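You operate a simulated robot arm through the tools that you are given. There is no shell and no other tool.

The job below is to be done with a simulated two-armed robot. You get a single attempt, and the scene is never put back.

TASK
Check the float switch: run the pump, lift the float till it stops, then switch off.
Fine: plug the pump into X2 with the rig off; selector on RUN; the green key starts it.

Only the result counts: the job must be done as asked and must still hold three seconds after the hand-in. Knocking over, shifting, dropping, spilling or breaking anything else fails it.

THE ROBOT
Two 7-joint arms with fingered hands on one trunk that stands fixed in place. Base frame: the origin is at the foot of the trunk, x ahead of it, y to its left, z up. Lengths are in mm, angles in degrees, forces in N, time in s.
The left shoulder is at [76, 182, 1122], the right one opposite. With the tool pointing down near the work surface each hand reaches from about 440 to 840 mm from the base axis, measured 20 degrees to its own side. Payload 3.8 kg a hand.
The TCP of each hand is the grasp point between the finger pads, 30 mm short of the fingertips. In the tool frame z runs along the fingers and y along their closing line. Largest opening 104 mm; the body of the gripper starts 35 mm behind the TCP. The gripper is a hand of 4 fingers: y runs from the thumb to the fingers, the wrist lies at [-17, -104, -178] in the tool frame, and closing takes about 1.5 s.
Orientation is that of the tool frame in the base frame, as a unit quaternion [w, x, y, z]. With the fingers straight down and the wrist toward the robot, the tool's x, y and z point along [0, 1, 0], [1, 0, 0] and [0, 0, -1] of the base frame.

THE INTERFACE
- The arms move only by the tool jog_arm. It takes "left_commands", "right_commands" or both (then of equal length, played together; a hand with none holds still); each is a list of rows, each a list of 6 numbers: the shift along the tool's x, y, z in mm, then the turn, a rotation vector about the tool's x, y, z in degrees. In form: [[x, y, z, wx, wy, wz], ...]. A call has 1 to 20 rows; each row is the pose to reach, as a shift and turn from the pose commanded when the call began, along the tool's axes at that moment. "left_claw" and "right_claw" are, for a hand that has rows, the opening in per cent of the stroke, from 0 (shut) to 100 (fully open), set as the call begins (left out, the last holds). A row lasts 0.2 s, in which the tool goes at most 50 mm and 8.6 degrees; a call with a longer step from one row to the next is refused whole, and so is a gripper value outside its range. A pose out of reach is approached as far as the arm can. The call stops where the force on the tool passes 60 N (or 10 N more than at its start, if that is more) or the arm is blocked; 0.2 s more then pass. Each finger travels about 72 mm/s and halts on what it meets, pressing with about 30 N; the grip force reading is that of the motor and also rises with nothing between the fingers. The clock runs only during rows and for 0.2 s after the last one: add rows that repeat a pose to give the fingers time. The reply holds the time, the measured pose of the TCP, the force on the tool along the base axes, the opening and the grip force, in the units named above and with some noise, with the torque about the TCP (base axes, N m) and any sound that the robot's microphone picked up.
- Cameras (640 x 400 px; columns grow to the right, rows downward): "scene" is now at [158.9, 51.1, 1310.7]; the picture's right is [0.56, -0.83, 0.00], its down [-0.39, -0.26, -0.88] and it looks along [0.73, 0.49, -0.47] (base axes); focal length 252 px, centre (320, 200). "left" rides on the left gripper at [-66, -90, -126] in its tool frame; the picture's right is [-0.78, -0.30, 0.56], its down [0.57, -0.70, 0.42] and it looks along [0.27, 0.65, 0.71] (tool axes); focal length 275 px, centre (320, 200). "right" rides on the right gripper at [66, -90, -126] in its tool frame; the picture's right is [-0.78, 0.30, -0.56], its down [-0.57, -0.70, 0.42] and it looks along [-0.26, 0.65, 0.71] (tool axes); focal length 275 px, centre (320, 200). There is no depth. A picture from a camera that has moved, and an enlarged one, comes with that camera's place and axes in the base frame and with its lens.
- get_image(camera): a new picture of that camera. No time passes.
- slide_trunk(by): slides the trunk up (or, below 0, down) by that many mm; the arms and the scene camera ride with it, the base frame stays. It gives what a move gives, with no picture.
- move_fingers(index, middle, ring, thumb_bend, thumb_turn, hand): sets how far each is bent, from 0 (flat) to 100 (curled in); at 30 the hand is open as for a grip, at 70 the pads meet at the TCP. One left out holds its place. A second passes; each finger stops where it meets its share of the squeeze, and holds until it gets a number again. A gripper value or a shape takes the hand back. It gives what a move gives, with no picture; readings hold the bend of each and the force on the fingers (four entries, about 0 where the hand has none), thumb and palm. thumb_turn goes from beside the hand (0) to across from the fingers (100), as for a grip.
- grasp_type(shape, hand): the hand has 4 fingers and takes this shape, open, in about a second: jaw (thumb against the fingers, like two jaws); tri (thumb and two fingers); tip (a fingertip pinch); poke (one finger out to press); point (the index stretched); flat (the hand flat); cup (the hand cupped); fist (a fist). The gripper value then closes the fingers along that shape, each until it touches; the sizes above hold for jaw. It gives what a move gives, with no picture.
- pan_tilt(pan, tilt): turns the head with the scene camera to pan (to the left, within 86 degrees either way) and tilt (down, from -29 to 69), counted from straight ahead of the robot. It gives what a move gives.
- close_up(camera, box): a new picture of the part [left, top, right, bottom] of that camera's present view, enlarged. No time passes.
- job_done(): hands the job in; it is judged then, once.

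Places have to be worked out from the pictures, the camera data and where the tool is seen. Open the grippers and draw the arms clear of the work before you hand the job in, unless the task says otherwise.

The tools are called after "Request:" as a command line: name --argument value ..., lists and objects as JSON in quotes. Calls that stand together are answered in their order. jog_arm: Moves the arms, as the interface text tells. Its arguments: {"type":"object","properties":{"left_commands":{"type":"array","items":{"type":"array","items":{"type":"number"}}},"left_claw":{"type":"number"},"right_commands":{"type":"array","items":{"type":"array","items":{"type":"number"}}},"right_claw":{"type":"number"}},"required":[]} The other tools are called the same way: slide_trunk (by) slides the trunk up or down; grasp_type (shape, hand) gives the hand a shape; move_fingers (index, middle, ring, thumb_bend, thumb_turn, hand) moves the fingers one by one; pan_tilt (pan, tilt) turns the head that bears the scene camera; get_image (camera) takes a picture; close_up (camera, box) takes an enlarged picture of a part of a camera's view; job_done () hands the job in.

At the start:

```text
time: 0.0
left_ee_pos: [374.5, 464.2, 1227.3]
left_orientation: [0.0, 0.707, 0.707, 0.0]
left_contact_force: [0.3, -0.8, 0.4]
left_wrist_torque: [-0.03, -0.01, 0.0]
left_gripper_width: 103.5
left_gripper_force: 0.1
left_shape: jaw
left_bend: [30.0, 30.0, 30.0, 30.0, 97.0]
left_finger forces: [0.0, 0.0, 0.0, 0.1, 0.0, 0.1]
right_ee_pos: [499.3, 40.6, 1154.8]
right_orientation: [0.0, 0.706, 0.708, 0.0]
right_contact_force: [0.5, 0.1, 0.0]
right_wrist_torque: [0.0, 0.02, 0.01]
right_gripper_width: 103.4
right_gripper_force: 0.0
right_shape: jaw
right_bend: [30.0, 30.0, 30.0, 30.0, 97.0]
right_finger forces: [0.1, 0.0, 0.1, 0.0, 0.1, 0.0]
trunk travel left (down, up): [-275.0, 481.0]
head pan, tilt: [34.0, 28.1]
```

scene: 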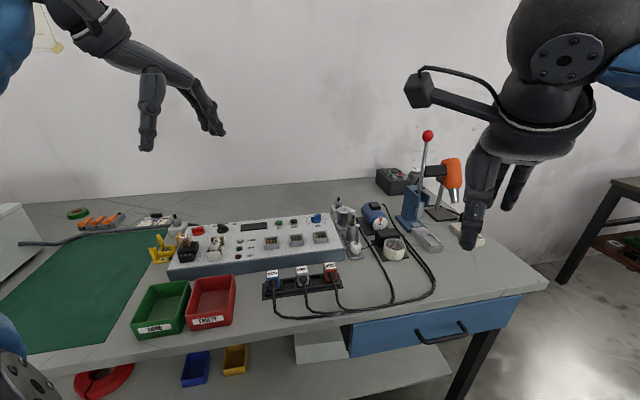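
right: 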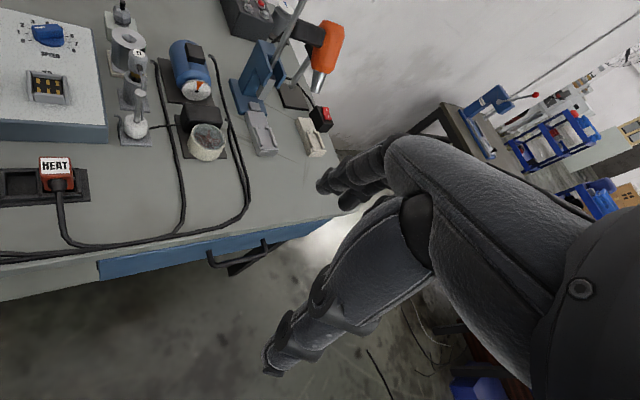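
left: 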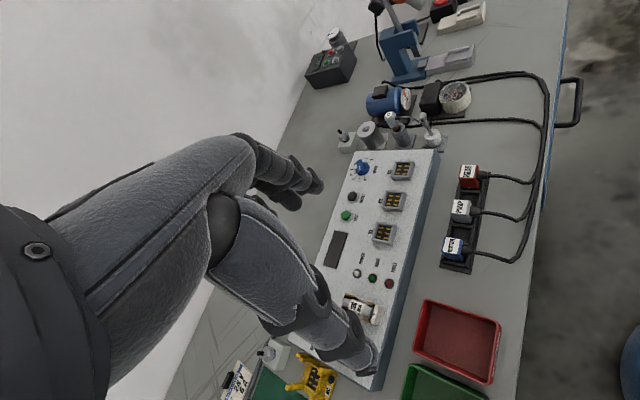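

The pictures show a test rig panel with three sockets, three plugs parked in a holder, and several fixtures. I take close-ups to read the labels.

Request:
close_up --camera "scene" --box '[160, 200, 350, 310]'

Request:
close_up --camera "scene" --box '[310, 120, 500, 280]'

Request:
close_up --camera "left" --box '[280, 140, 500, 290]'

Request:
close_up --camera "left" --box '[220, 240, 440, 400]'

Request:
close_up --camera "right" --box '[0, 0, 260, 200]'

```text
3.37 times, centred on (255, 255) of scene
camera zoom: at [158.9, 51.1, 1310.7], right [0.56, -0.83, 0.0], down [-0.39, -0.26, -0.88], along [0.73, 0.49, -0.47], focal length 847 px, centre (539, 15)
```

zoom: 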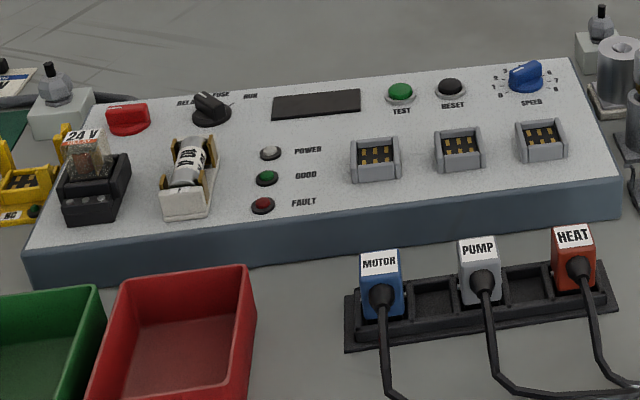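

```text
2.50 times, centred on (405, 200) of scene
camera zoom: at [158.9, 51.1, 1310.7], right [0.56, -0.83, 0.0], down [-0.39, -0.26, -0.88], along [0.73, 0.49, -0.47], focal length 629 px, centre (108, 200)
```

zoom: 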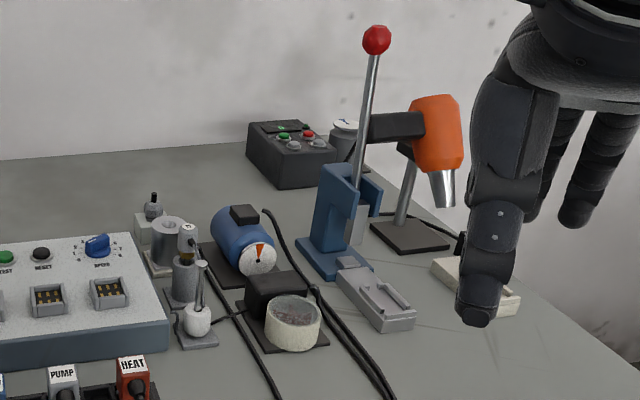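

```text
2.67 times, centred on (390, 215) of left
camera zoom: at [286.4, 396.8, 1351.4], right [-0.3, -0.78, -0.56], down [-0.7, 0.57, -0.42], along [0.65, 0.27, -0.71], focal length 734 px, centre (133, 160)
```

zoom: 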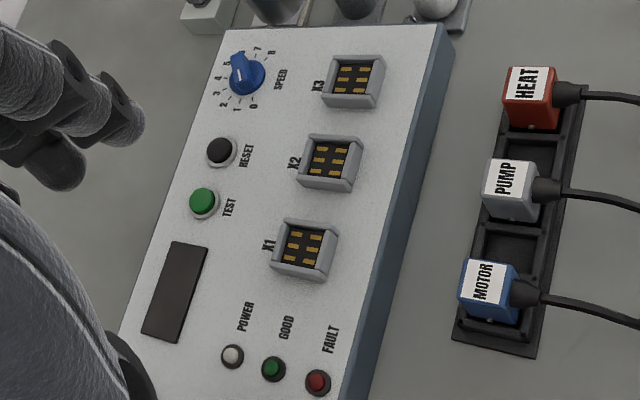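

```text
2.50 times, centred on (330, 320) of left
camera zoom: at [286.4, 396.8, 1351.4], right [-0.3, -0.78, -0.56], down [-0.7, 0.57, -0.42], along [0.65, 0.27, -0.71], focal length 688 px, centre (295, -100)
```

zoom: 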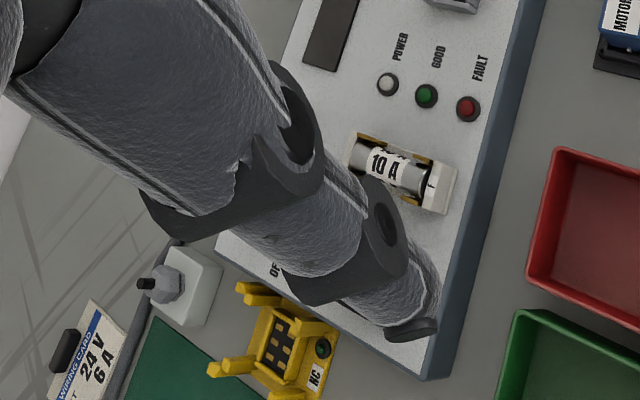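

```text
2.00 times, centred on (130, 100) of right
camera zoom: at [409.6, 107.3, 1280.9], right [0.3, -0.78, 0.56], down [-0.7, -0.57, -0.42], along [0.65, -0.26, -0.71], focal length 551 px, centre (700, 400)
```

zoom: 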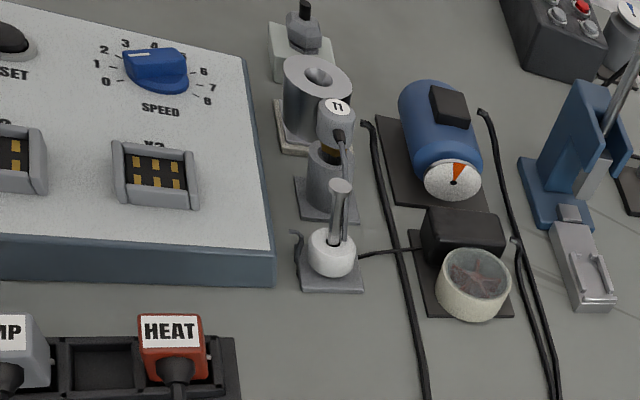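

Next I read the rest of the panel: the red switch, the selector, the display and the wiring card.

Request:
close_up --camera "scene" --box '[165, 215, 265, 275]'

Request:
close_up --camera "scene" --box '[235, 205, 345, 270]'

Request:
close_up --camera "scene" --box '[100, 200, 200, 270]'

Request:
close_up --camera "left" --box '[200, 320, 320, 400]'

Request:
close_up --camera "scene" --box '[320, 190, 440, 270]'

Request:
close_up --camera "left" --box '[330, 80, 490, 180]'

```text
6.40 times, centred on (215, 245) of scene
camera zoom: at [158.9, 51.1, 1310.7], right [0.56, -0.83, 0.0], down [-0.39, -0.26, -0.88], along [0.73, 0.49, -0.47], focal length 1610 px, centre (992, -88)
```

zoom: 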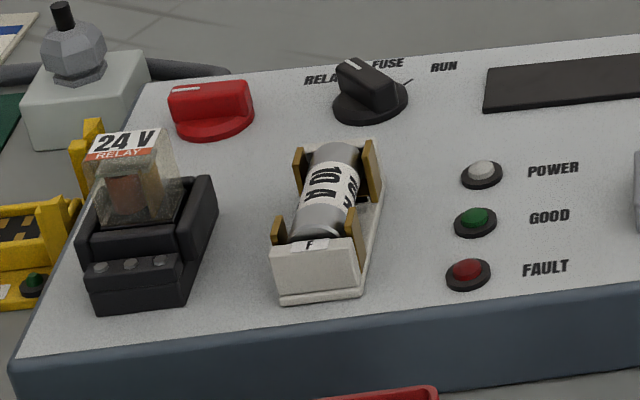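

```text
5.82 times, centred on (290, 238) of scene
camera zoom: at [158.9, 51.1, 1310.7], right [0.56, -0.83, 0.0], down [-0.39, -0.26, -0.88], along [0.73, 0.49, -0.47], focal length 1464 px, centre (494, -18)
```

zoom: 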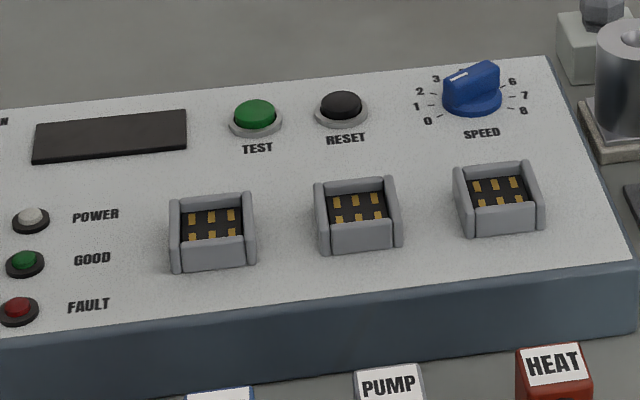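

```text
5.71 times, centred on (150, 235) of scene
camera zoom: at [158.9, 51.1, 1310.7], right [0.56, -0.83, 0.0], down [-0.39, -0.26, -0.88], along [0.73, 0.49, -0.47], focal length 1438 px, centre (1291, 0)
```

zoom: 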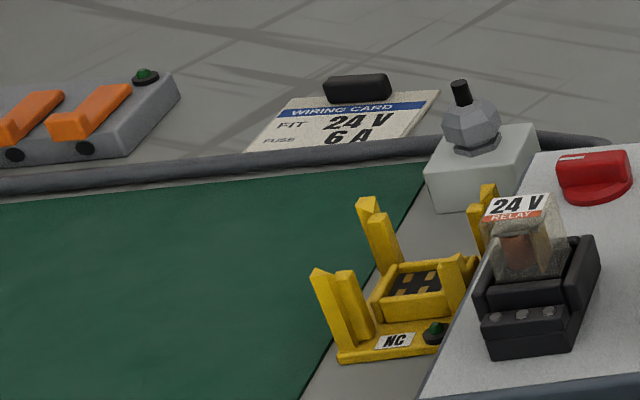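

```text
5.00 times, centred on (260, 360) of left
camera zoom: at [286.4, 396.8, 1351.4], right [-0.3, -0.78, -0.56], down [-0.7, 0.57, -0.42], along [0.65, 0.27, -0.71], focal length 1376 px, centre (620, -600)
```

zoom: 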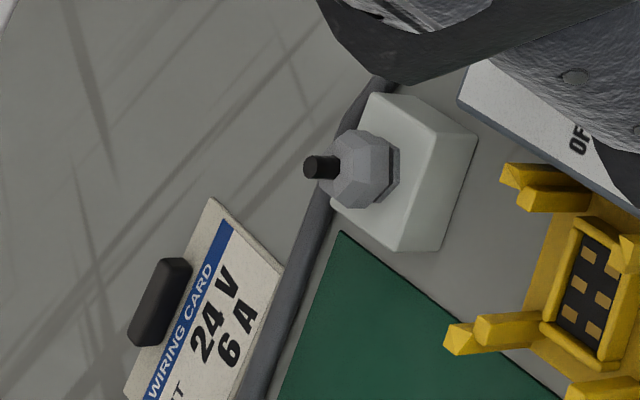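

```text
5.00 times, centred on (380, 230) of scene
camera zoom: at [158.9, 51.1, 1310.7], right [0.56, -0.83, 0.0], down [-0.39, -0.26, -0.88], along [0.73, 0.49, -0.47], focal length 1258 px, centre (20, 50)
```

zoom: 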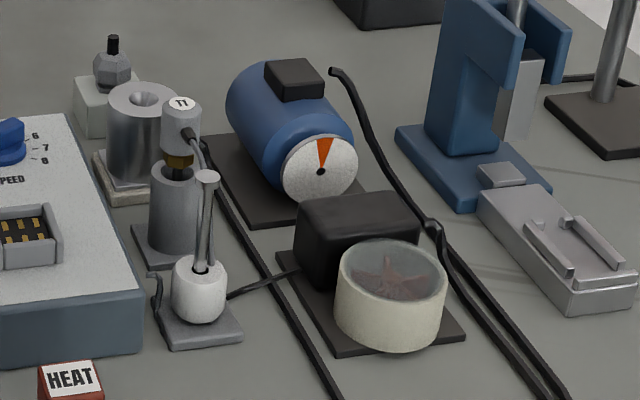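

```text
4.00 times, centred on (410, 130) of left
camera zoom: at [286.4, 396.8, 1351.4], right [-0.3, -0.78, -0.56], down [-0.7, 0.57, -0.42], along [0.65, 0.27, -0.71], focal length 1101 px, centre (-40, 480)
```

zoom: 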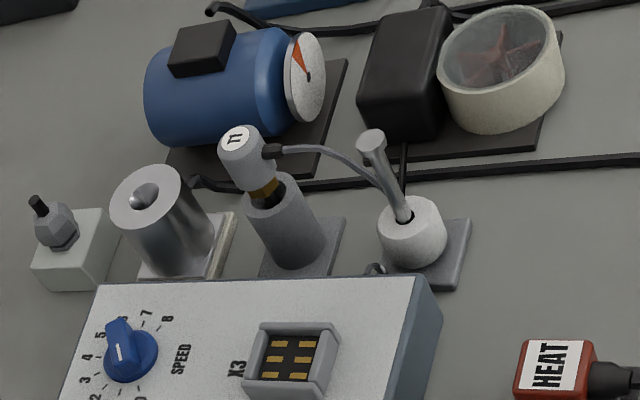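

The plugs sit about at MOTOR (463,392), PUMP (511,341) and HEAT (561,293). X2 is near (602,431), and the bench is turned about 45°. I zoom in tight on the red switch, the selector, the pump plug and the float.

Request:
close_up --camera "scene" --box '[180, 215, 244, 255]'

Request:
close_up --camera "scene" --box '[255, 255, 351, 315]'

Request:
close_up --camera "scene" --box '[335, 205, 399, 265]'

Request:
close_up --camera "right" --box '[100, 30, 200, 150]'

Request:
close_up --camera "left" --box '[430, 150, 560, 280]'

```text
10.00 times, centred on (212, 235) of scene
camera zoom: at [158.9, 51.1, 1310.7], right [0.56, -0.83, 0.0], down [-0.39, -0.26, -0.88], along [0.73, 0.49, -0.47], focal length 2516 px, centre (1400, -150)
```

zoom: 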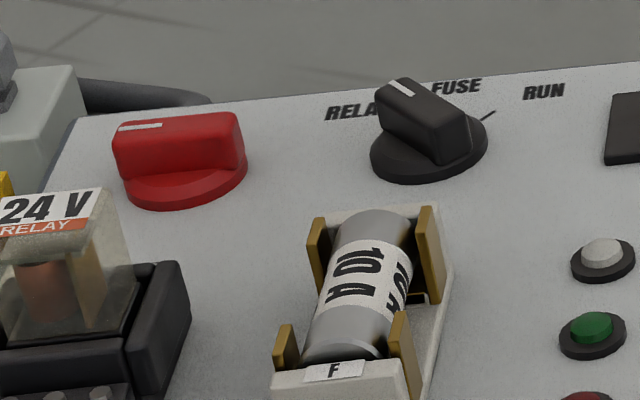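

```text
6.67 times, centred on (303, 285) of scene
camera zoom: at [158.9, 51.1, 1310.7], right [0.56, -0.83, 0.0], down [-0.39, -0.26, -0.88], along [0.73, 0.49, -0.47], focal length 1677 px, centre (433, -367)
```

zoom: 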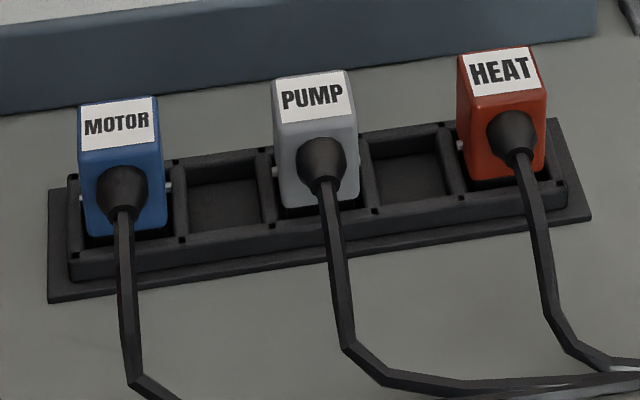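

```text
6.67 times, centred on (367, 235) of scene
camera zoom: at [158.9, 51.1, 1310.7], right [0.56, -0.83, 0.0], down [-0.39, -0.26, -0.88], along [0.73, 0.49, -0.47], focal length 1677 px, centre (7, -33)
```

zoom: 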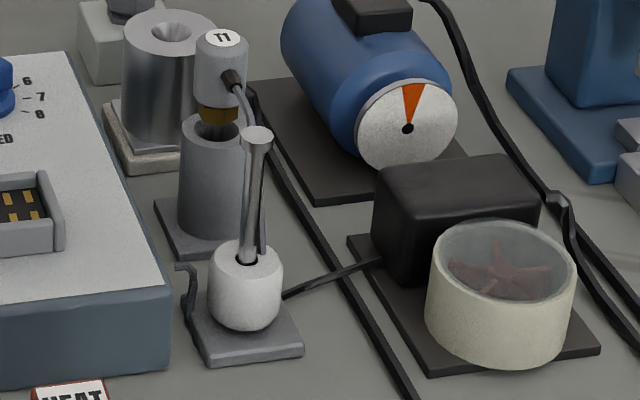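

```text
3.33 times, centred on (150, 90) of right
camera zoom: at [409.6, 107.3, 1280.9], right [0.3, -0.78, 0.56], down [-0.7, -0.57, -0.42], along [0.65, -0.26, -0.71], focal length 918 px, centre (887, 567)
```

zoom: 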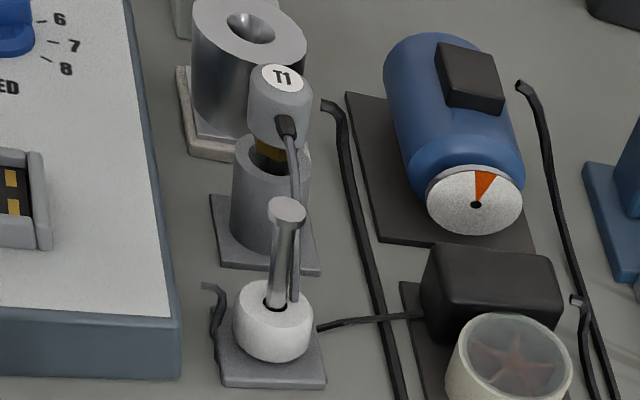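

```text
3.08 times, centred on (495, 215) of left
camera zoom: at [286.4, 396.8, 1351.4], right [-0.3, -0.78, -0.56], down [-0.7, 0.57, -0.42], along [0.65, 0.27, -0.71], focal length 847 px, centre (-218, 154)
```

zoom: 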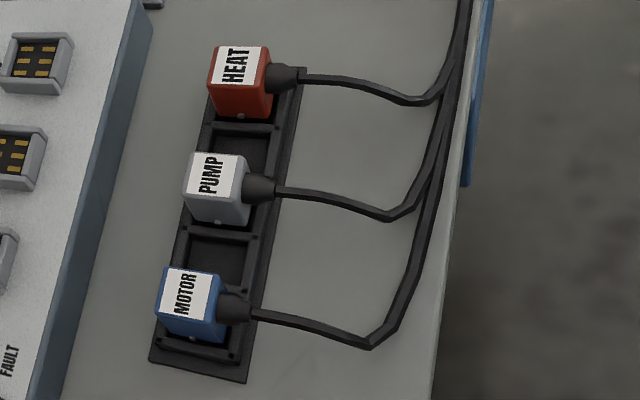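

The red switch points at OFF, so the rig is off, and the selector points between RELAY and FUSE. The plugs are on a 70 mm pitch and X2 lies about 128 mm straight behind PUMP. I turn the left hand 45° so its closing line runs along the row and bring it high above the PUMP plug.

Request:
jog_arm --left_commands '[[-20, 20, 20, 0, 0, 7.5], [-41, 45, 45, 0, 0, 15], [-62, 68, 70, 0, 0, 22.5], [-82, 91, 95, 0, 0, 30], [-103, 114, 120, 0, 0, 37.5], [-123, 136, 145, 0, 0, 45], [-123, 136, 145, 0, 0, 45]]'

Request:
get_image --camera "left"

Request:
get_image --camera "scene"

```text
time: 1.6
left_ee_pos: [509.9, 341.3, 1081.2]
left_orientation: [0.001, 0.924, 0.382, -0.001]
left_contact_force: [-0.2, -0.1, -0.3]
left_wrist_torque: [0.0, -0.05, 0.01]
left_gripper_width: 103.5
left_gripper_force: 0.1
left_shape: jaw
left_bend: [30.0, 30.0, 30.0, 30.0, 97.0]
left_finger forces: [0.0, 0.1, 0.0, 0.0, 0.1, 0.0]
right_ee_pos: [498.9, 40.1, 1154.8]
right_orientation: [0.0, 0.707, 0.707, 0.001]
right_contact_force: [-0.1, -0.4, -0.1]
right_wrist_torque: [0.0, -0.01, -0.01]
right_gripper_width: 103.5
right_gripper_force: 0.0
right_shape: jaw
right_bend: [30.0, 30.0, 30.0, 30.0, 97.0]
right_finger forces: [0.0, 0.1, 0.0, 0.1, 0.0, 0.0]
trunk travel left (down, up): [-275.0, 481.0]
head pan, tilt: [34.0, 28.1]
```

```text
taken
camera left: at [400.4, 358.4, 1206.1], right [-0.76, -0.34, -0.56], down [-0.09, 0.9, -0.42], along [0.65, -0.27, -0.71], focal length 275 px, centre (320, 200)
```

left: 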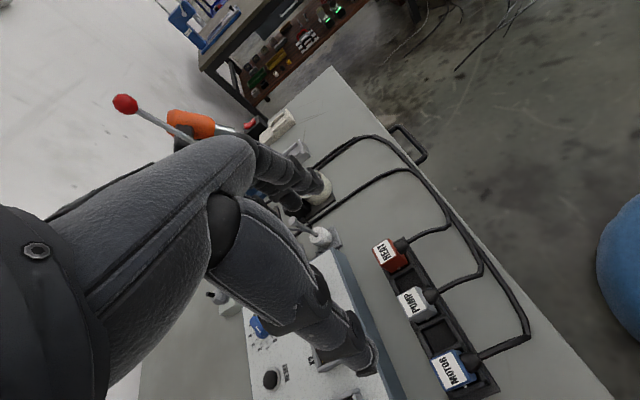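

```text
taken
camera scene: at [158.2, 51.1, 1310.9], right [0.56, -0.83, 0.0], down [-0.39, -0.26, -0.88], along [0.73, 0.49, -0.47], focal length 252 px, centre (320, 200)
```

scene: 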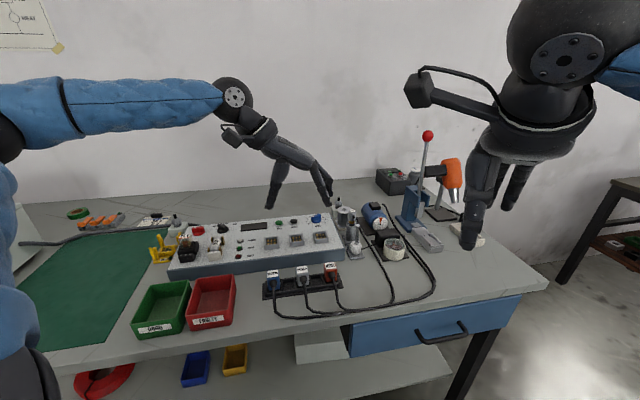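

The left hand hangs above PUMP, closing along the row, with the thumb at bench-left. I zoom in on the plugs from this angle, and on the panel and float from the right camera.

Request:
close_up --camera "left" --box '[350, 220, 510, 400]'

Request:
close_up --camera "left" --box '[300, 200, 400, 262]'

Request:
close_up --camera "right" --box '[0, 10, 140, 220]'

Request:
close_up --camera "scene" --box '[255, 205, 351, 265]'

```text
2.22 times, centred on (430, 310) of left
camera zoom: at [400.4, 358.4, 1206.1], right [-0.76, -0.34, -0.56], down [-0.09, 0.9, -0.42], along [0.65, -0.27, -0.71], focal length 612 px, centre (76, -44)
```

zoom: 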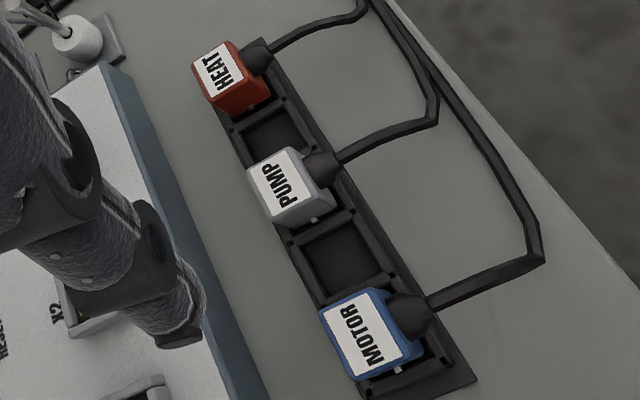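

```text
6.40 times, centred on (350, 231) of left
camera zoom: at [400.4, 358.4, 1206.1], right [-0.76, -0.34, -0.56], down [-0.09, 0.9, -0.42], along [0.65, -0.27, -0.71], focal length 1762 px, centre (128, 2)
```

zoom: 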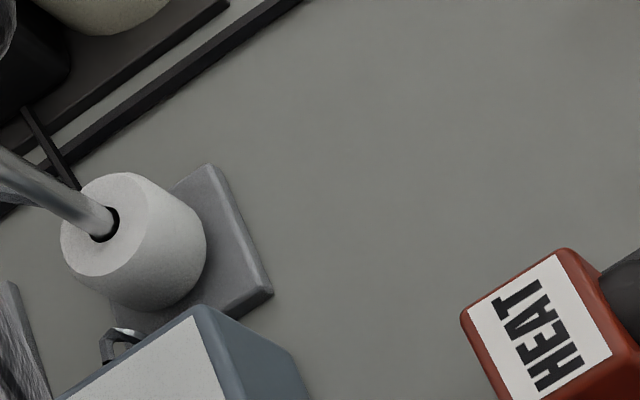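

```text
1.90 times, centred on (70, 115) of right
camera zoom: at [408.9, 107.3, 1281.3], right [0.3, -0.78, 0.56], down [-0.7, -0.57, -0.42], along [0.65, -0.26, -0.71], focal length 524 px, centre (796, 362)
```

zoom: 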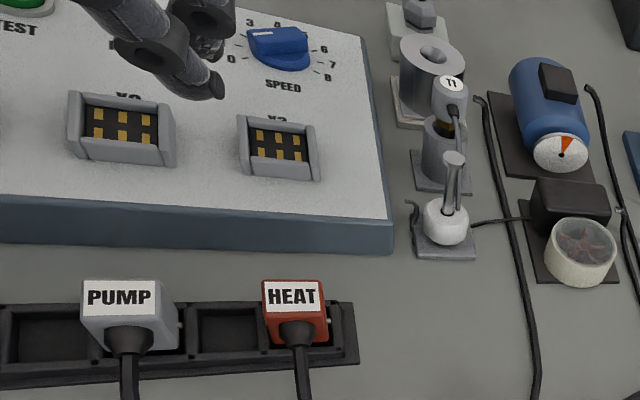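

```text
6.67 times, centred on (303, 235) of scene
camera zoom: at [158.2, 51.1, 1310.9], right [0.56, -0.83, 0.0], down [-0.39, -0.26, -0.88], along [0.73, 0.49, -0.47], focal length 1677 px, centre (433, -33)
```

zoom: 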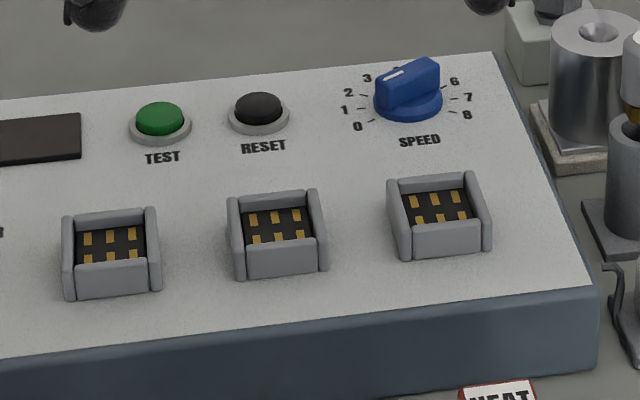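

The PUMP plug top works out at about (512,341,878), about 31 mm wide, with small side nubs. I part-close the jaw to a little over the plug width while still high, to see how the fingers hang.

Request:
jog_arm --left_commands '[[0, 0, 40, 0, 0, 0], [0, 0, 80, 0, 0, 0], [0, 0, 110, 0, 0, 0], [0, 0, 110, 0, 0, 0], [0, 0, 110, 0, 0, 0]]' --left_claw 52

Request:
get_image --camera "left"

Request:
close_up --camera "scene" --box '[220, 160, 380, 320]'

Request:
get_image --camera "right"

```text
time: 2.8
left_ee_pos: [511.0, 341.4, 970.7]
left_orientation: [0.0, 0.923, 0.384, 0.0]
left_contact_force: [-0.1, 0.0, -0.2]
left_wrist_torque: [-0.02, 0.0, 0.02]
left_gripper_width: 54.3
left_gripper_force: 0.1
left_shape: jaw
left_bend: [74.0, 44.0, 40.0, 67.0, 99.0]
left_finger forces: [0.0, 0.0, 0.1, 0.0, 0.0, 0.1]
right_ee_pos: [500.8, 40.0, 1154.1]
right_orientation: [0.0, 0.707, 0.707, 0.0]
right_contact_force: [-0.9, -0.4, 0.8]
right_wrist_torque: [0.03, 0.0, 0.0]
right_gripper_width: 103.4
right_gripper_force: 0.1
right_shape: jaw
right_bend: [30.0, 30.0, 30.0, 30.0, 97.0]
right_finger forces: [0.1, 0.0, 0.0, 0.0, 0.0, 0.1]
trunk travel left (down, up): [-275.0, 481.0]
head pan, tilt: [34.0, 28.1]
```

```text
taken
camera left: at [400.9, 358.0, 1095.7], right [-0.76, -0.34, -0.56], down [-0.09, 0.9, -0.42], along [0.65, -0.27, -0.71], focal length 275 px, centre (320, 200)
```

left: 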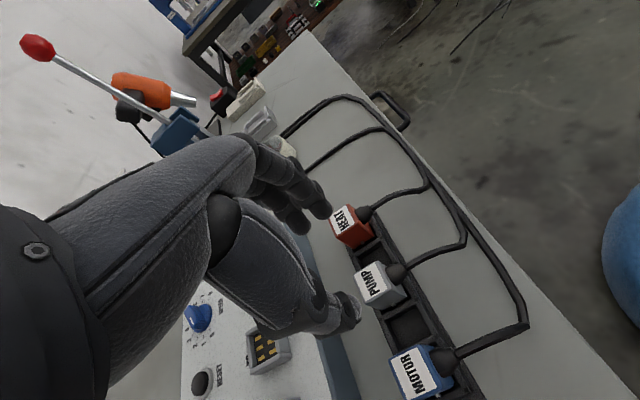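

```text
2.50 times, centred on (300, 240) of scene
camera zoom: at [159.0, 51.2, 1310.7], right [0.56, -0.83, 0.0], down [-0.39, -0.26, -0.88], along [0.73, 0.49, -0.47], focal length 629 px, centre (370, 100)
```

zoom: 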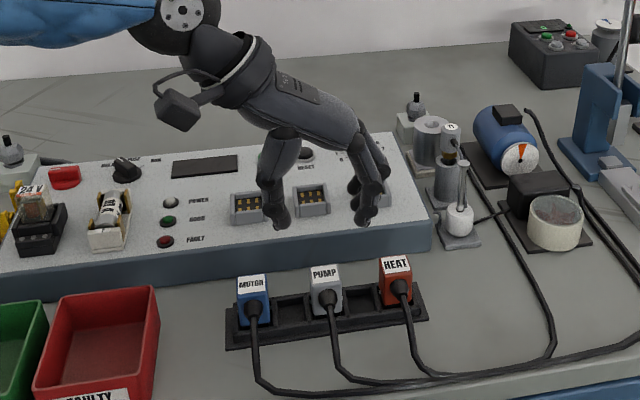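

```text
taken
camera right: at [409.7, 107.4, 1280.9], right [0.3, -0.78, 0.56], down [-0.7, -0.57, -0.42], along [0.65, -0.26, -0.71], focal length 275 px, centre (320, 200)
```

right: 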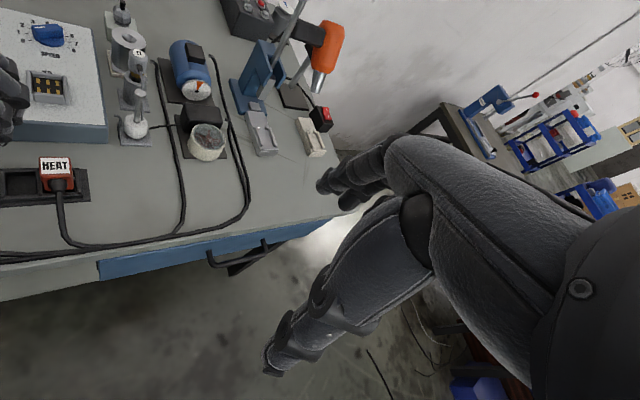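

The fingertips hang symmetrically about the point I computed for the TCP, but the bend readings look unsettled. I let the fingers settle for half a second and look again.

Request:
jog_arm --left_commands '[[0, 0, 0, 0, 0, 0], [0, 0, 0, 0, 0, 0], [0, 0, 0, 0, 0, 0]]' --left_claw 52

Request:
close_up --camera "scene" --box '[260, 180, 356, 240]'

Request:
close_up --camera "left" --box '[220, 130, 480, 400]'

```text
time: 3.6
left_ee_pos: [510.5, 342.0, 971.7]
left_orientation: [0.001, 0.924, 0.383, 0.0]
left_contact_force: [0.4, 0.1, 0.3]
left_wrist_torque: [0.02, -0.01, 0.01]
left_gripper_width: 54.4
left_gripper_force: 0.1
left_shape: jaw
left_bend: [74.0, 44.0, 40.0, 67.0, 99.0]
left_finger forces: [0.0, 0.0, 0.0, 0.0, 0.1, 0.0]
right_ee_pos: [500.3, 41.0, 1154.5]
right_orientation: [-0.001, 0.707, 0.707, 0.0]
right_contact_force: [-0.5, -0.3, -0.5]
right_wrist_torque: [0.03, -0.04, 0.01]
right_gripper_width: 103.5
right_gripper_force: 0.0
right_shape: jaw
right_bend: [30.0, 30.0, 30.0, 30.0, 97.0]
right_finger forces: [0.0, 0.0, 0.0, 0.1, 0.2, 0.1]
trunk travel left (down, up): [-275.0, 481.0]
head pan, tilt: [34.0, 28.1]
```

```text
6.67 times, centred on (308, 210) of scene
camera zoom: at [158.9, 51.1, 1310.7], right [0.56, -0.83, 0.0], down [-0.39, -0.26, -0.88], along [0.73, 0.49, -0.47], focal length 1677 px, centre (400, 133)
```

zoom: 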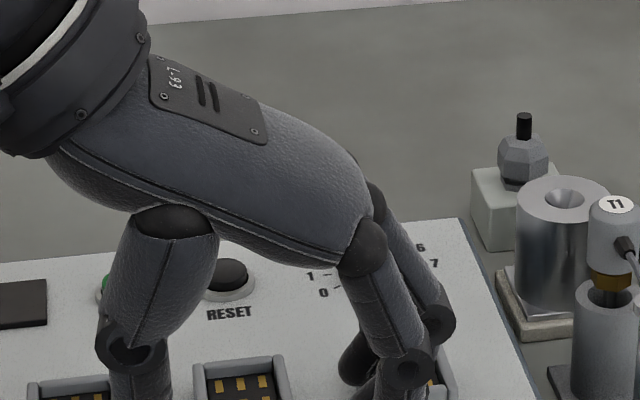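

```text
1.48 times, centred on (350, 265) of left
camera zoom: at [400.9, 357.8, 1096.1], right [-0.76, -0.34, -0.56], down [-0.09, 0.9, -0.42], along [0.65, -0.27, -0.71], focal length 408 px, centre (276, 104)
```

zoom: 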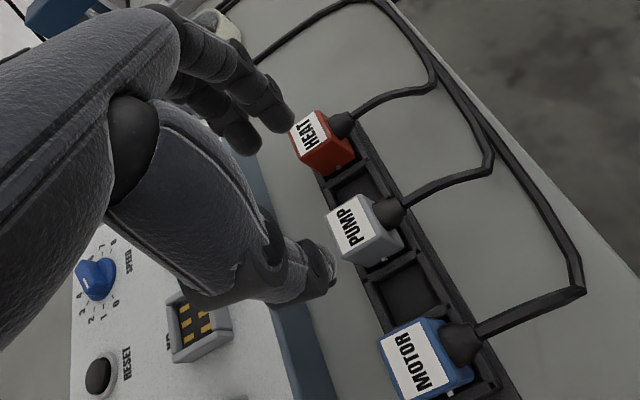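

The bends read 74/44/40/67, so the fingers close unevenly in this jaw setting. I set them one by one to an even half-closed shape to see what the hand does.

Request:
move_fingers --hand "left" --index 48 --middle 48 --ring 48 --thumb_bend 48 --thumb_turn 100

Request:
close_up --camera "scene" --box '[250, 180, 360, 260]'

Request:
get_image --camera "left"

```text
time: 4.6
left_ee_pos: [510.6, 340.9, 970.1]
left_orientation: [0.001, 0.924, 0.382, -0.001]
left_contact_force: [0.7, 0.6, -0.2]
left_wrist_torque: [-0.03, 0.05, 0.01]
left_gripper_width: 58.6
left_gripper_force: 0.1
left_shape: fingers
left_bend: [48.0, 48.0, 48.0, 48.0, 100.0]
left_finger forces: [0.0, 0.0, 0.0, 0.0, 0.0, 0.0]
right_ee_pos: [499.8, 41.4, 1153.6]
right_orientation: [0.0, 0.707, 0.707, 0.0]
right_contact_force: [0.1, -0.2, -0.2]
right_wrist_torque: [-0.02, 0.0, 0.01]
right_gripper_width: 103.8
right_gripper_force: 0.1
right_shape: jaw
right_bend: [30.0, 30.0, 30.0, 30.0, 97.0]
right_finger forces: [0.0, 0.0, 0.0, 0.0, 0.0, 0.0]
trunk travel left (down, up): [-275.0, 481.0]
head pan, tilt: [34.0, 28.1]
```

```text
5.00 times, centred on (305, 220) of scene
camera zoom: at [158.9, 51.1, 1310.7], right [0.56, -0.83, 0.0], down [-0.39, -0.26, -0.88], along [0.73, 0.49, -0.47], focal length 1258 px, centre (395, 100)
```

zoom: 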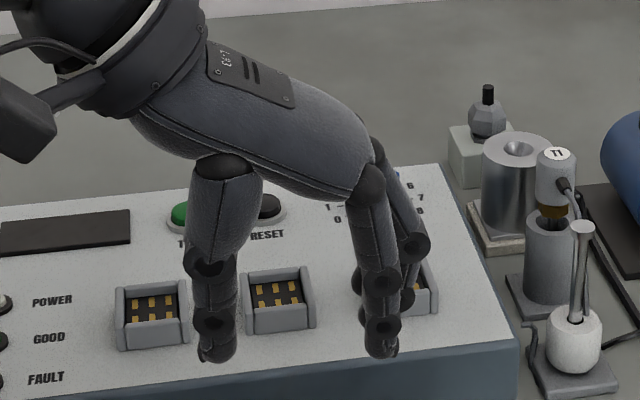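

```text
taken
camera left: at [400.9, 357.8, 1096.1], right [-0.76, -0.34, -0.56], down [-0.09, 0.9, -0.42], along [0.65, -0.27, -0.71], focal length 275 px, centre (320, 200)
```

left: 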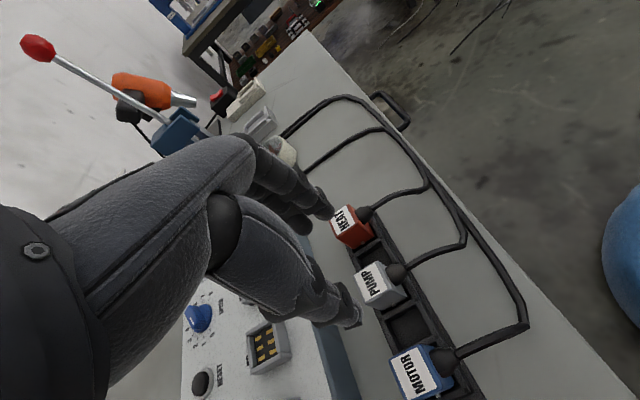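

With individual control the fingers are even at 58.6 mm, clear of the neighbouring plugs. I lower so the fingertips end near z≈851, just above the side nubs of the PUMP plug.

Request:
jog_arm --left_commands '[[0, 0, 20, 0, 0, 0], [1, 1, 45, 0, 0, 0], [1, 1, 65, 0, 0, 0], [1, 1, 80, 0, 0, 0], [1, 1, 89, 0, 0, 0], [1, 1, 89, 0, 0, 0]]'

Request:
close_up --camera "scene" --box '[250, 210, 360, 310]'

Request:
get_image --camera "left"

```text
time: 6.0
left_ee_pos: [512.8, 341.2, 879.7]
left_orientation: [0.0, 0.924, 0.383, -0.001]
left_contact_force: [0.2, -0.4, 0.0]
left_wrist_torque: [0.0, 0.02, -0.03]
left_gripper_width: 58.3
left_gripper_force: 0.5
left_shape: fingers
left_bend: [48.0, 48.0, 48.0, 48.0, 100.0]
left_finger forces: [0.1, 0.4, 0.1, 0.0, 0.1, 0.1]
right_ee_pos: [499.2, 39.9, 1154.4]
right_orientation: [0.001, 0.707, 0.707, 0.0]
right_contact_force: [1.0, -0.5, 0.8]
right_wrist_torque: [-0.01, -0.01, 0.0]
right_gripper_width: 103.4
right_gripper_force: 0.0
right_shape: jaw
right_bend: [30.0, 30.0, 30.0, 30.0, 97.0]
right_finger forces: [0.0, 0.0, 0.1, 0.0, 0.0, 0.1]
trunk travel left (down, up): [-275.0, 481.0]
head pan, tilt: [34.0, 28.1]
```

```text
4.00 times, centred on (305, 260) of scene
camera zoom: at [158.8, 51.1, 1310.8], right [0.56, -0.83, 0.0], down [-0.39, -0.26, -0.88], along [0.73, 0.49, -0.47], focal length 1006 px, centre (380, -40)
```

zoom: 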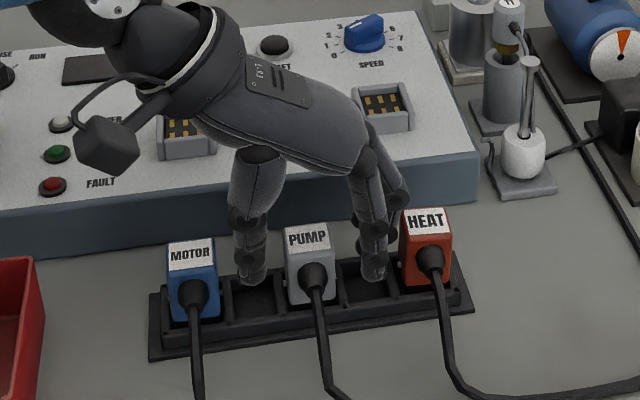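

```text
taken
camera left: at [403.8, 357.3, 1005.4], right [-0.76, -0.34, -0.56], down [-0.09, 0.9, -0.42], along [0.65, -0.27, -0.71], focal length 275 px, centre (320, 200)
```

left: 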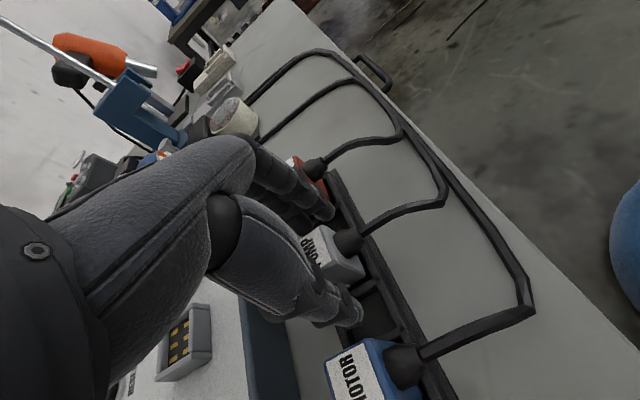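

The thumb and fingers straddle the PUMP plug with nothing pressed. I close the fingers on it.

Request:
move_fingers --hand "left" --index 66 --middle 66 --ring 66 --thumb_bend 66

Request:
close_up --camera "scene" --box '[260, 230, 350, 300]'

Request:
get_image --camera "left"

```text
time: 7.0
left_ee_pos: [513.2, 341.2, 879.3]
left_orientation: [0.0, 0.924, 0.383, 0.0]
left_contact_force: [-0.3, -0.2, 0.7]
left_wrist_torque: [0.01, -0.04, -0.02]
left_gripper_width: 27.2
left_gripper_force: 6.2
left_shape: fingers
left_bend: [62.0, 62.0, 66.0, 60.0, 100.0]
left_finger forces: [3.1, 3.5, 0.0, 0.0, 6.5, 0.1]
right_ee_pos: [500.1, 40.0, 1155.0]
right_orientation: [-0.001, 0.707, 0.707, 0.0]
right_contact_force: [-0.7, 0.1, -0.3]
right_wrist_torque: [0.0, 0.03, -0.01]
right_gripper_width: 103.5
right_gripper_force: 0.1
right_shape: jaw
right_bend: [30.0, 30.0, 30.0, 30.0, 97.0]
right_finger forces: [0.0, 0.0, 0.1, 0.0, 0.1, 0.1]
trunk travel left (down, up): [-275.0, 481.0]
head pan, tilt: [34.0, 28.1]
```

```text
5.71 times, centred on (305, 265) of scene
camera zoom: at [159.0, 51.1, 1310.7], right [0.56, -0.83, 0.0], down [-0.39, -0.26, -0.88], along [0.73, 0.49, -0.47], focal length 1438 px, centre (406, -171)
```

zoom: 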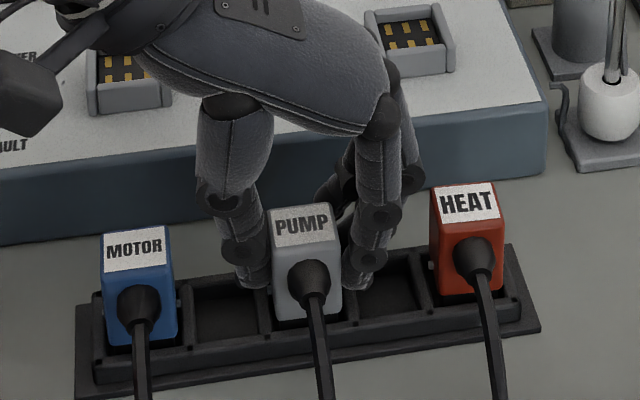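

```text
taken
camera left: at [403.9, 357.4, 1005.4], right [-0.76, -0.34, -0.56], down [-0.09, 0.9, -0.42], along [0.65, -0.27, -0.71], focal length 275 px, centre (320, 200)
```

left: 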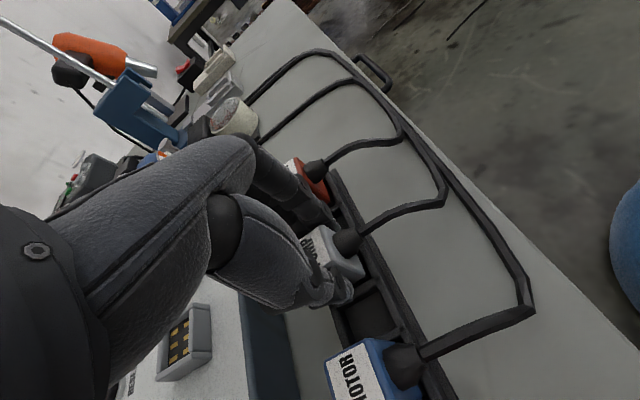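

The plug is between index, middle and thumb at about 6 N, and the ring finger passes behind the plug without touching. I move the ring finger aside and tighten the other three.

Request:
move_fingers --hand "left" --index 80 --middle 80 --ring 50 --thumb_bend 80

Request:
close_up --camera "scene" --box '[260, 230, 350, 300]'

```text
time: 8.0
left_ee_pos: [513.5, 341.2, 880.4]
left_orientation: [0.0, 0.924, 0.383, 0.0]
left_contact_force: [1.4, -0.4, -0.2]
left_wrist_torque: [-0.07, -0.03, 0.01]
left_gripper_width: 25.9
left_gripper_force: 18.4
left_shape: fingers
left_bend: [71.0, 65.0, 50.0, 59.0, 100.0]
left_finger forces: [9.6, 9.5, 0.0, 0.1, 18.3, 0.0]
right_ee_pos: [500.6, 41.1, 1155.5]
right_orientation: [0.0, 0.707, 0.708, 0.0]
right_contact_force: [0.0, -0.2, -1.1]
right_wrist_torque: [-0.01, 0.0, -0.03]
right_gripper_width: 103.4
right_gripper_force: 0.0
right_shape: jaw
right_bend: [30.0, 30.0, 30.0, 30.0, 97.0]
right_finger forces: [0.1, 0.1, 0.0, 0.0, 0.0, 0.1]
trunk travel left (down, up): [-275.0, 481.0]
head pan, tilt: [34.0, 28.1]
```

```text
5.71 times, centred on (305, 265) of scene
camera zoom: at [159.1, 51.0, 1310.7], right [0.56, -0.83, 0.0], down [-0.39, -0.26, -0.88], along [0.73, 0.49, -0.47], focal length 1438 px, centre (406, -171)
```

zoom: 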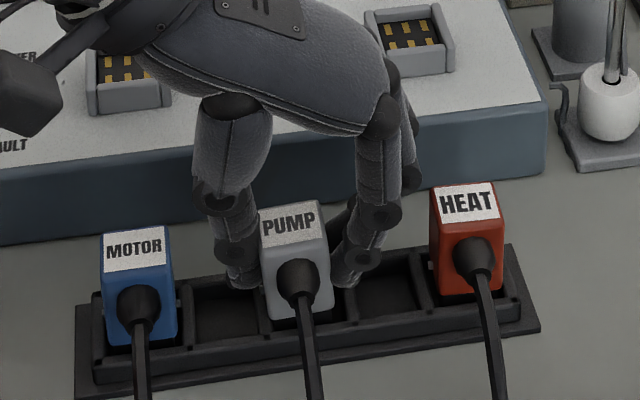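

Tightening pushed the plug about 4 mm toward the thumb and tilted it slightly. I ease the fingers back and let the thumb push to bring it upright again.

Request:
move_fingers --hand "left" --index 63 --middle 63 --thumb_bend 66

Request:
close_up --camera "scene" --box '[260, 230, 350, 300]'

Request:
close_up --camera "left" --box '[230, 170, 430, 340]'

```text
time: 9.0
left_ee_pos: [513.4, 340.6, 881.1]
left_orientation: [0.0, 0.924, 0.383, 0.0]
left_contact_force: [-0.1, 0.3, 1.4]
left_wrist_torque: [-0.02, 0.0, -0.01]
left_gripper_width: 28.1
left_gripper_force: 4.7
left_shape: fingers
left_bend: [61.0, 61.0, 50.0, 61.0, 100.0]
left_finger forces: [2.1, 2.2, 0.0, 0.1, 5.0, 0.0]
right_ee_pos: [498.9, 40.3, 1154.4]
right_orientation: [0.0, 0.707, 0.707, 0.0]
right_contact_force: [-0.6, 0.4, 1.5]
right_wrist_torque: [-0.03, 0.02, 0.02]
right_gripper_width: 103.3
right_gripper_force: 0.0
right_shape: jaw
right_bend: [30.0, 30.0, 30.0, 30.0, 97.0]
right_finger forces: [0.0, 0.0, 0.0, 0.0, 0.0, 0.0]
trunk travel left (down, up): [-275.0, 481.0]
head pan, tilt: [34.0, 28.1]
```

```text
5.71 times, centred on (305, 265) of scene
camera zoom: at [158.8, 51.1, 1310.8], right [0.56, -0.83, 0.0], down [-0.39, -0.26, -0.88], along [0.73, 0.49, -0.47], focal length 1438 px, centre (406, -171)
```

zoom: 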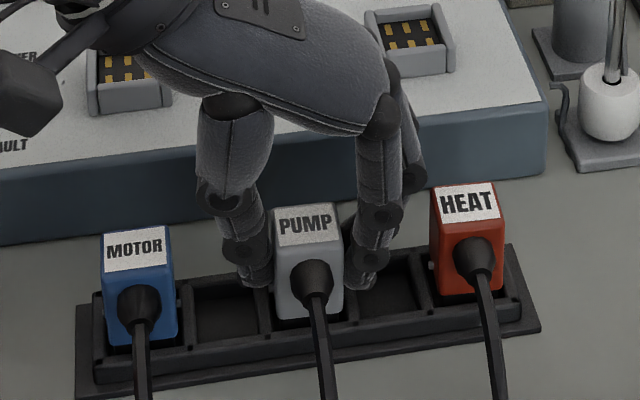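

```text
2.35 times, centred on (330, 255) of left
camera zoom: at [403.8, 357.4, 1005.6], right [-0.76, -0.34, -0.56], down [-0.09, 0.9, -0.42], along [0.65, -0.27, -0.71], focal length 648 px, centre (296, 71)
```

zoom: 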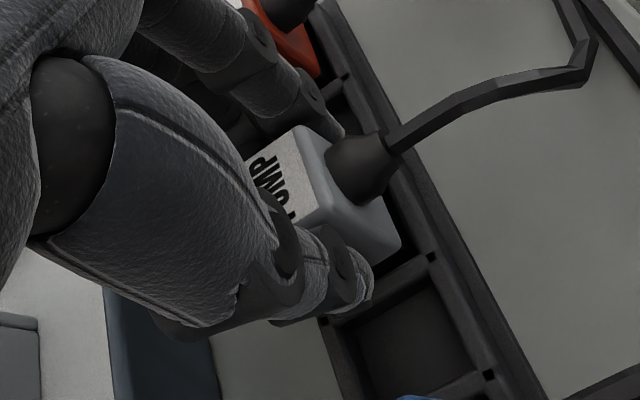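

The plug is upright again, about 1.5 mm right of its original place because my hand sits that much to the right. I firm the grip in balance and shift 1.5 mm bench-left before lifting.

Request:
move_fingers --hand "left" --index 67 --middle 67 --thumb_bend 73

Request:
jog_arm --left_commands '[[0, -1.5, 0, 0, 0, 0], [0, -1.5, 0, 0, 0, 0]]'

Request:
close_up --camera "scene" --box '[260, 230, 350, 300]'

```text
time: 10.0
left_ee_pos: [513.7, 339.8, 880.8]
left_orientation: [0.001, 0.924, 0.383, 0.001]
left_contact_force: [0.1, 0.4, 1.2]
left_wrist_torque: [0.02, -0.03, -0.02]
left_gripper_width: 26.8
left_gripper_force: 11.6
left_shape: fingers
left_bend: [61.0, 62.0, 50.0, 62.0, 100.0]
left_finger forces: [5.6, 6.0, 0.0, 0.0, 12.1, 0.0]
right_ee_pos: [499.4, 41.1, 1155.5]
right_orientation: [0.0, 0.707, 0.707, 0.0]
right_contact_force: [0.1, 0.1, 0.2]
right_wrist_torque: [0.02, 0.0, 0.01]
right_gripper_width: 103.8
right_gripper_force: 0.0
right_shape: jaw
right_bend: [30.0, 30.0, 30.0, 30.0, 97.0]
right_finger forces: [0.0, 0.0, 0.0, 0.0, 0.0, 0.0]
trunk travel left (down, up): [-275.0, 481.0]
head pan, tilt: [34.0, 28.1]
```

```text
time: 10.6
left_ee_pos: [512.3, 340.6, 880.5]
left_orientation: [0.0, 0.924, 0.383, 0.0]
left_contact_force: [0.4, -0.8, 0.2]
left_wrist_torque: [-0.03, -0.02, 0.03]
left_gripper_width: 26.4
left_gripper_force: 11.3
left_shape: fingers
left_bend: [61.0, 62.0, 50.0, 63.0, 100.0]
left_finger forces: [5.7, 5.9, 0.0, 0.1, 11.5, 0.0]
right_ee_pos: [500.5, 41.6, 1154.3]
right_orientation: [0.0, 0.707, 0.707, 0.0]
right_contact_force: [-0.4, -0.5, 0.2]
right_wrist_torque: [-0.01, -0.02, -0.02]
right_gripper_width: 103.5
right_gripper_force: 0.1
right_shape: jaw
right_bend: [30.0, 30.0, 30.0, 30.0, 97.0]
right_finger forces: [0.0, 0.0, 0.0, 0.0, 0.1, 0.0]
trunk travel left (down, up): [-275.0, 481.0]
head pan, tilt: [34.0, 28.1]
```

```text
5.71 times, centred on (305, 265) of scene
camera zoom: at [159.0, 51.1, 1310.7], right [0.56, -0.83, 0.0], down [-0.39, -0.26, -0.88], along [0.73, 0.49, -0.47], focal length 1438 px, centre (406, -171)
```

zoom: 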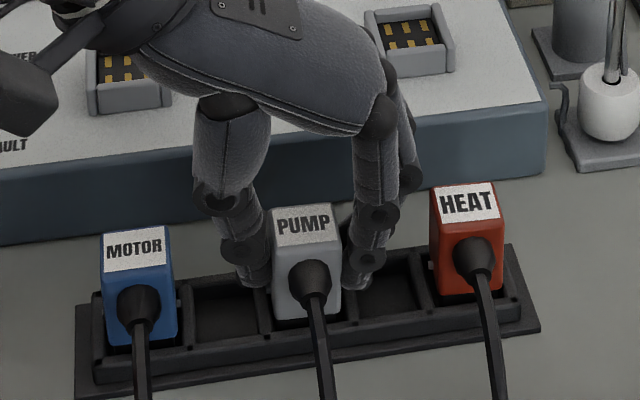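

The plug looks upright with 11.5 N on it. I lift slowly, 20 mm first.

Request:
jog_arm --left_commands '[[0, 0, -5, 0, 0, 0], [0, 0, -10, 0, 0, 0], [0, 0, -15, 0, 0, 0], [0, 0, -20, 0, 0, 0], [0, 0, -20, 0, 0, 0]]'

Request:
close_up --camera "scene" --box '[260, 225, 350, 295]'

```text
time: 11.8
left_ee_pos: [512.4, 340.8, 902.6]
left_orientation: [-0.001, 0.924, 0.383, 0.0]
left_contact_force: [-0.5, 0.6, -0.8]
left_wrist_torque: [0.02, -0.03, -0.04]
left_gripper_width: 26.3
left_gripper_force: 11.2
left_shape: fingers
left_bend: [61.0, 62.0, 50.0, 63.0, 100.0]
left_finger forces: [5.7, 5.8, 0.1, 0.0, 11.5, 0.1]
right_ee_pos: [500.7, 41.3, 1154.9]
right_orientation: [0.0, 0.707, 0.707, 0.0]
right_contact_force: [0.1, 0.0, -0.3]
right_wrist_torque: [0.0, -0.01, 0.02]
right_gripper_width: 103.4
right_gripper_force: 0.0
right_shape: jaw
right_bend: [30.0, 30.0, 30.0, 30.0, 97.0]
right_finger forces: [0.0, 0.0, 0.0, 0.0, 0.0, 0.0]
trunk travel left (down, up): [-275.0, 481.0]
head pan, tilt: [34.0, 28.1]
```

```text
5.71 times, centred on (305, 260) of scene
camera zoom: at [159.0, 51.1, 1310.7], right [0.56, -0.83, 0.0], down [-0.39, -0.26, -0.88], along [0.73, 0.49, -0.47], focal length 1438 px, centre (406, -143)
```

zoom: 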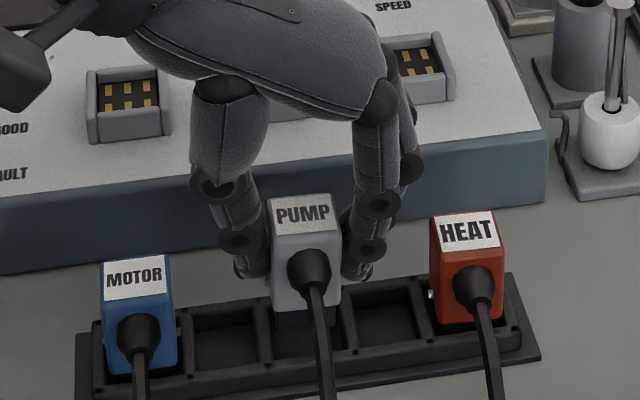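

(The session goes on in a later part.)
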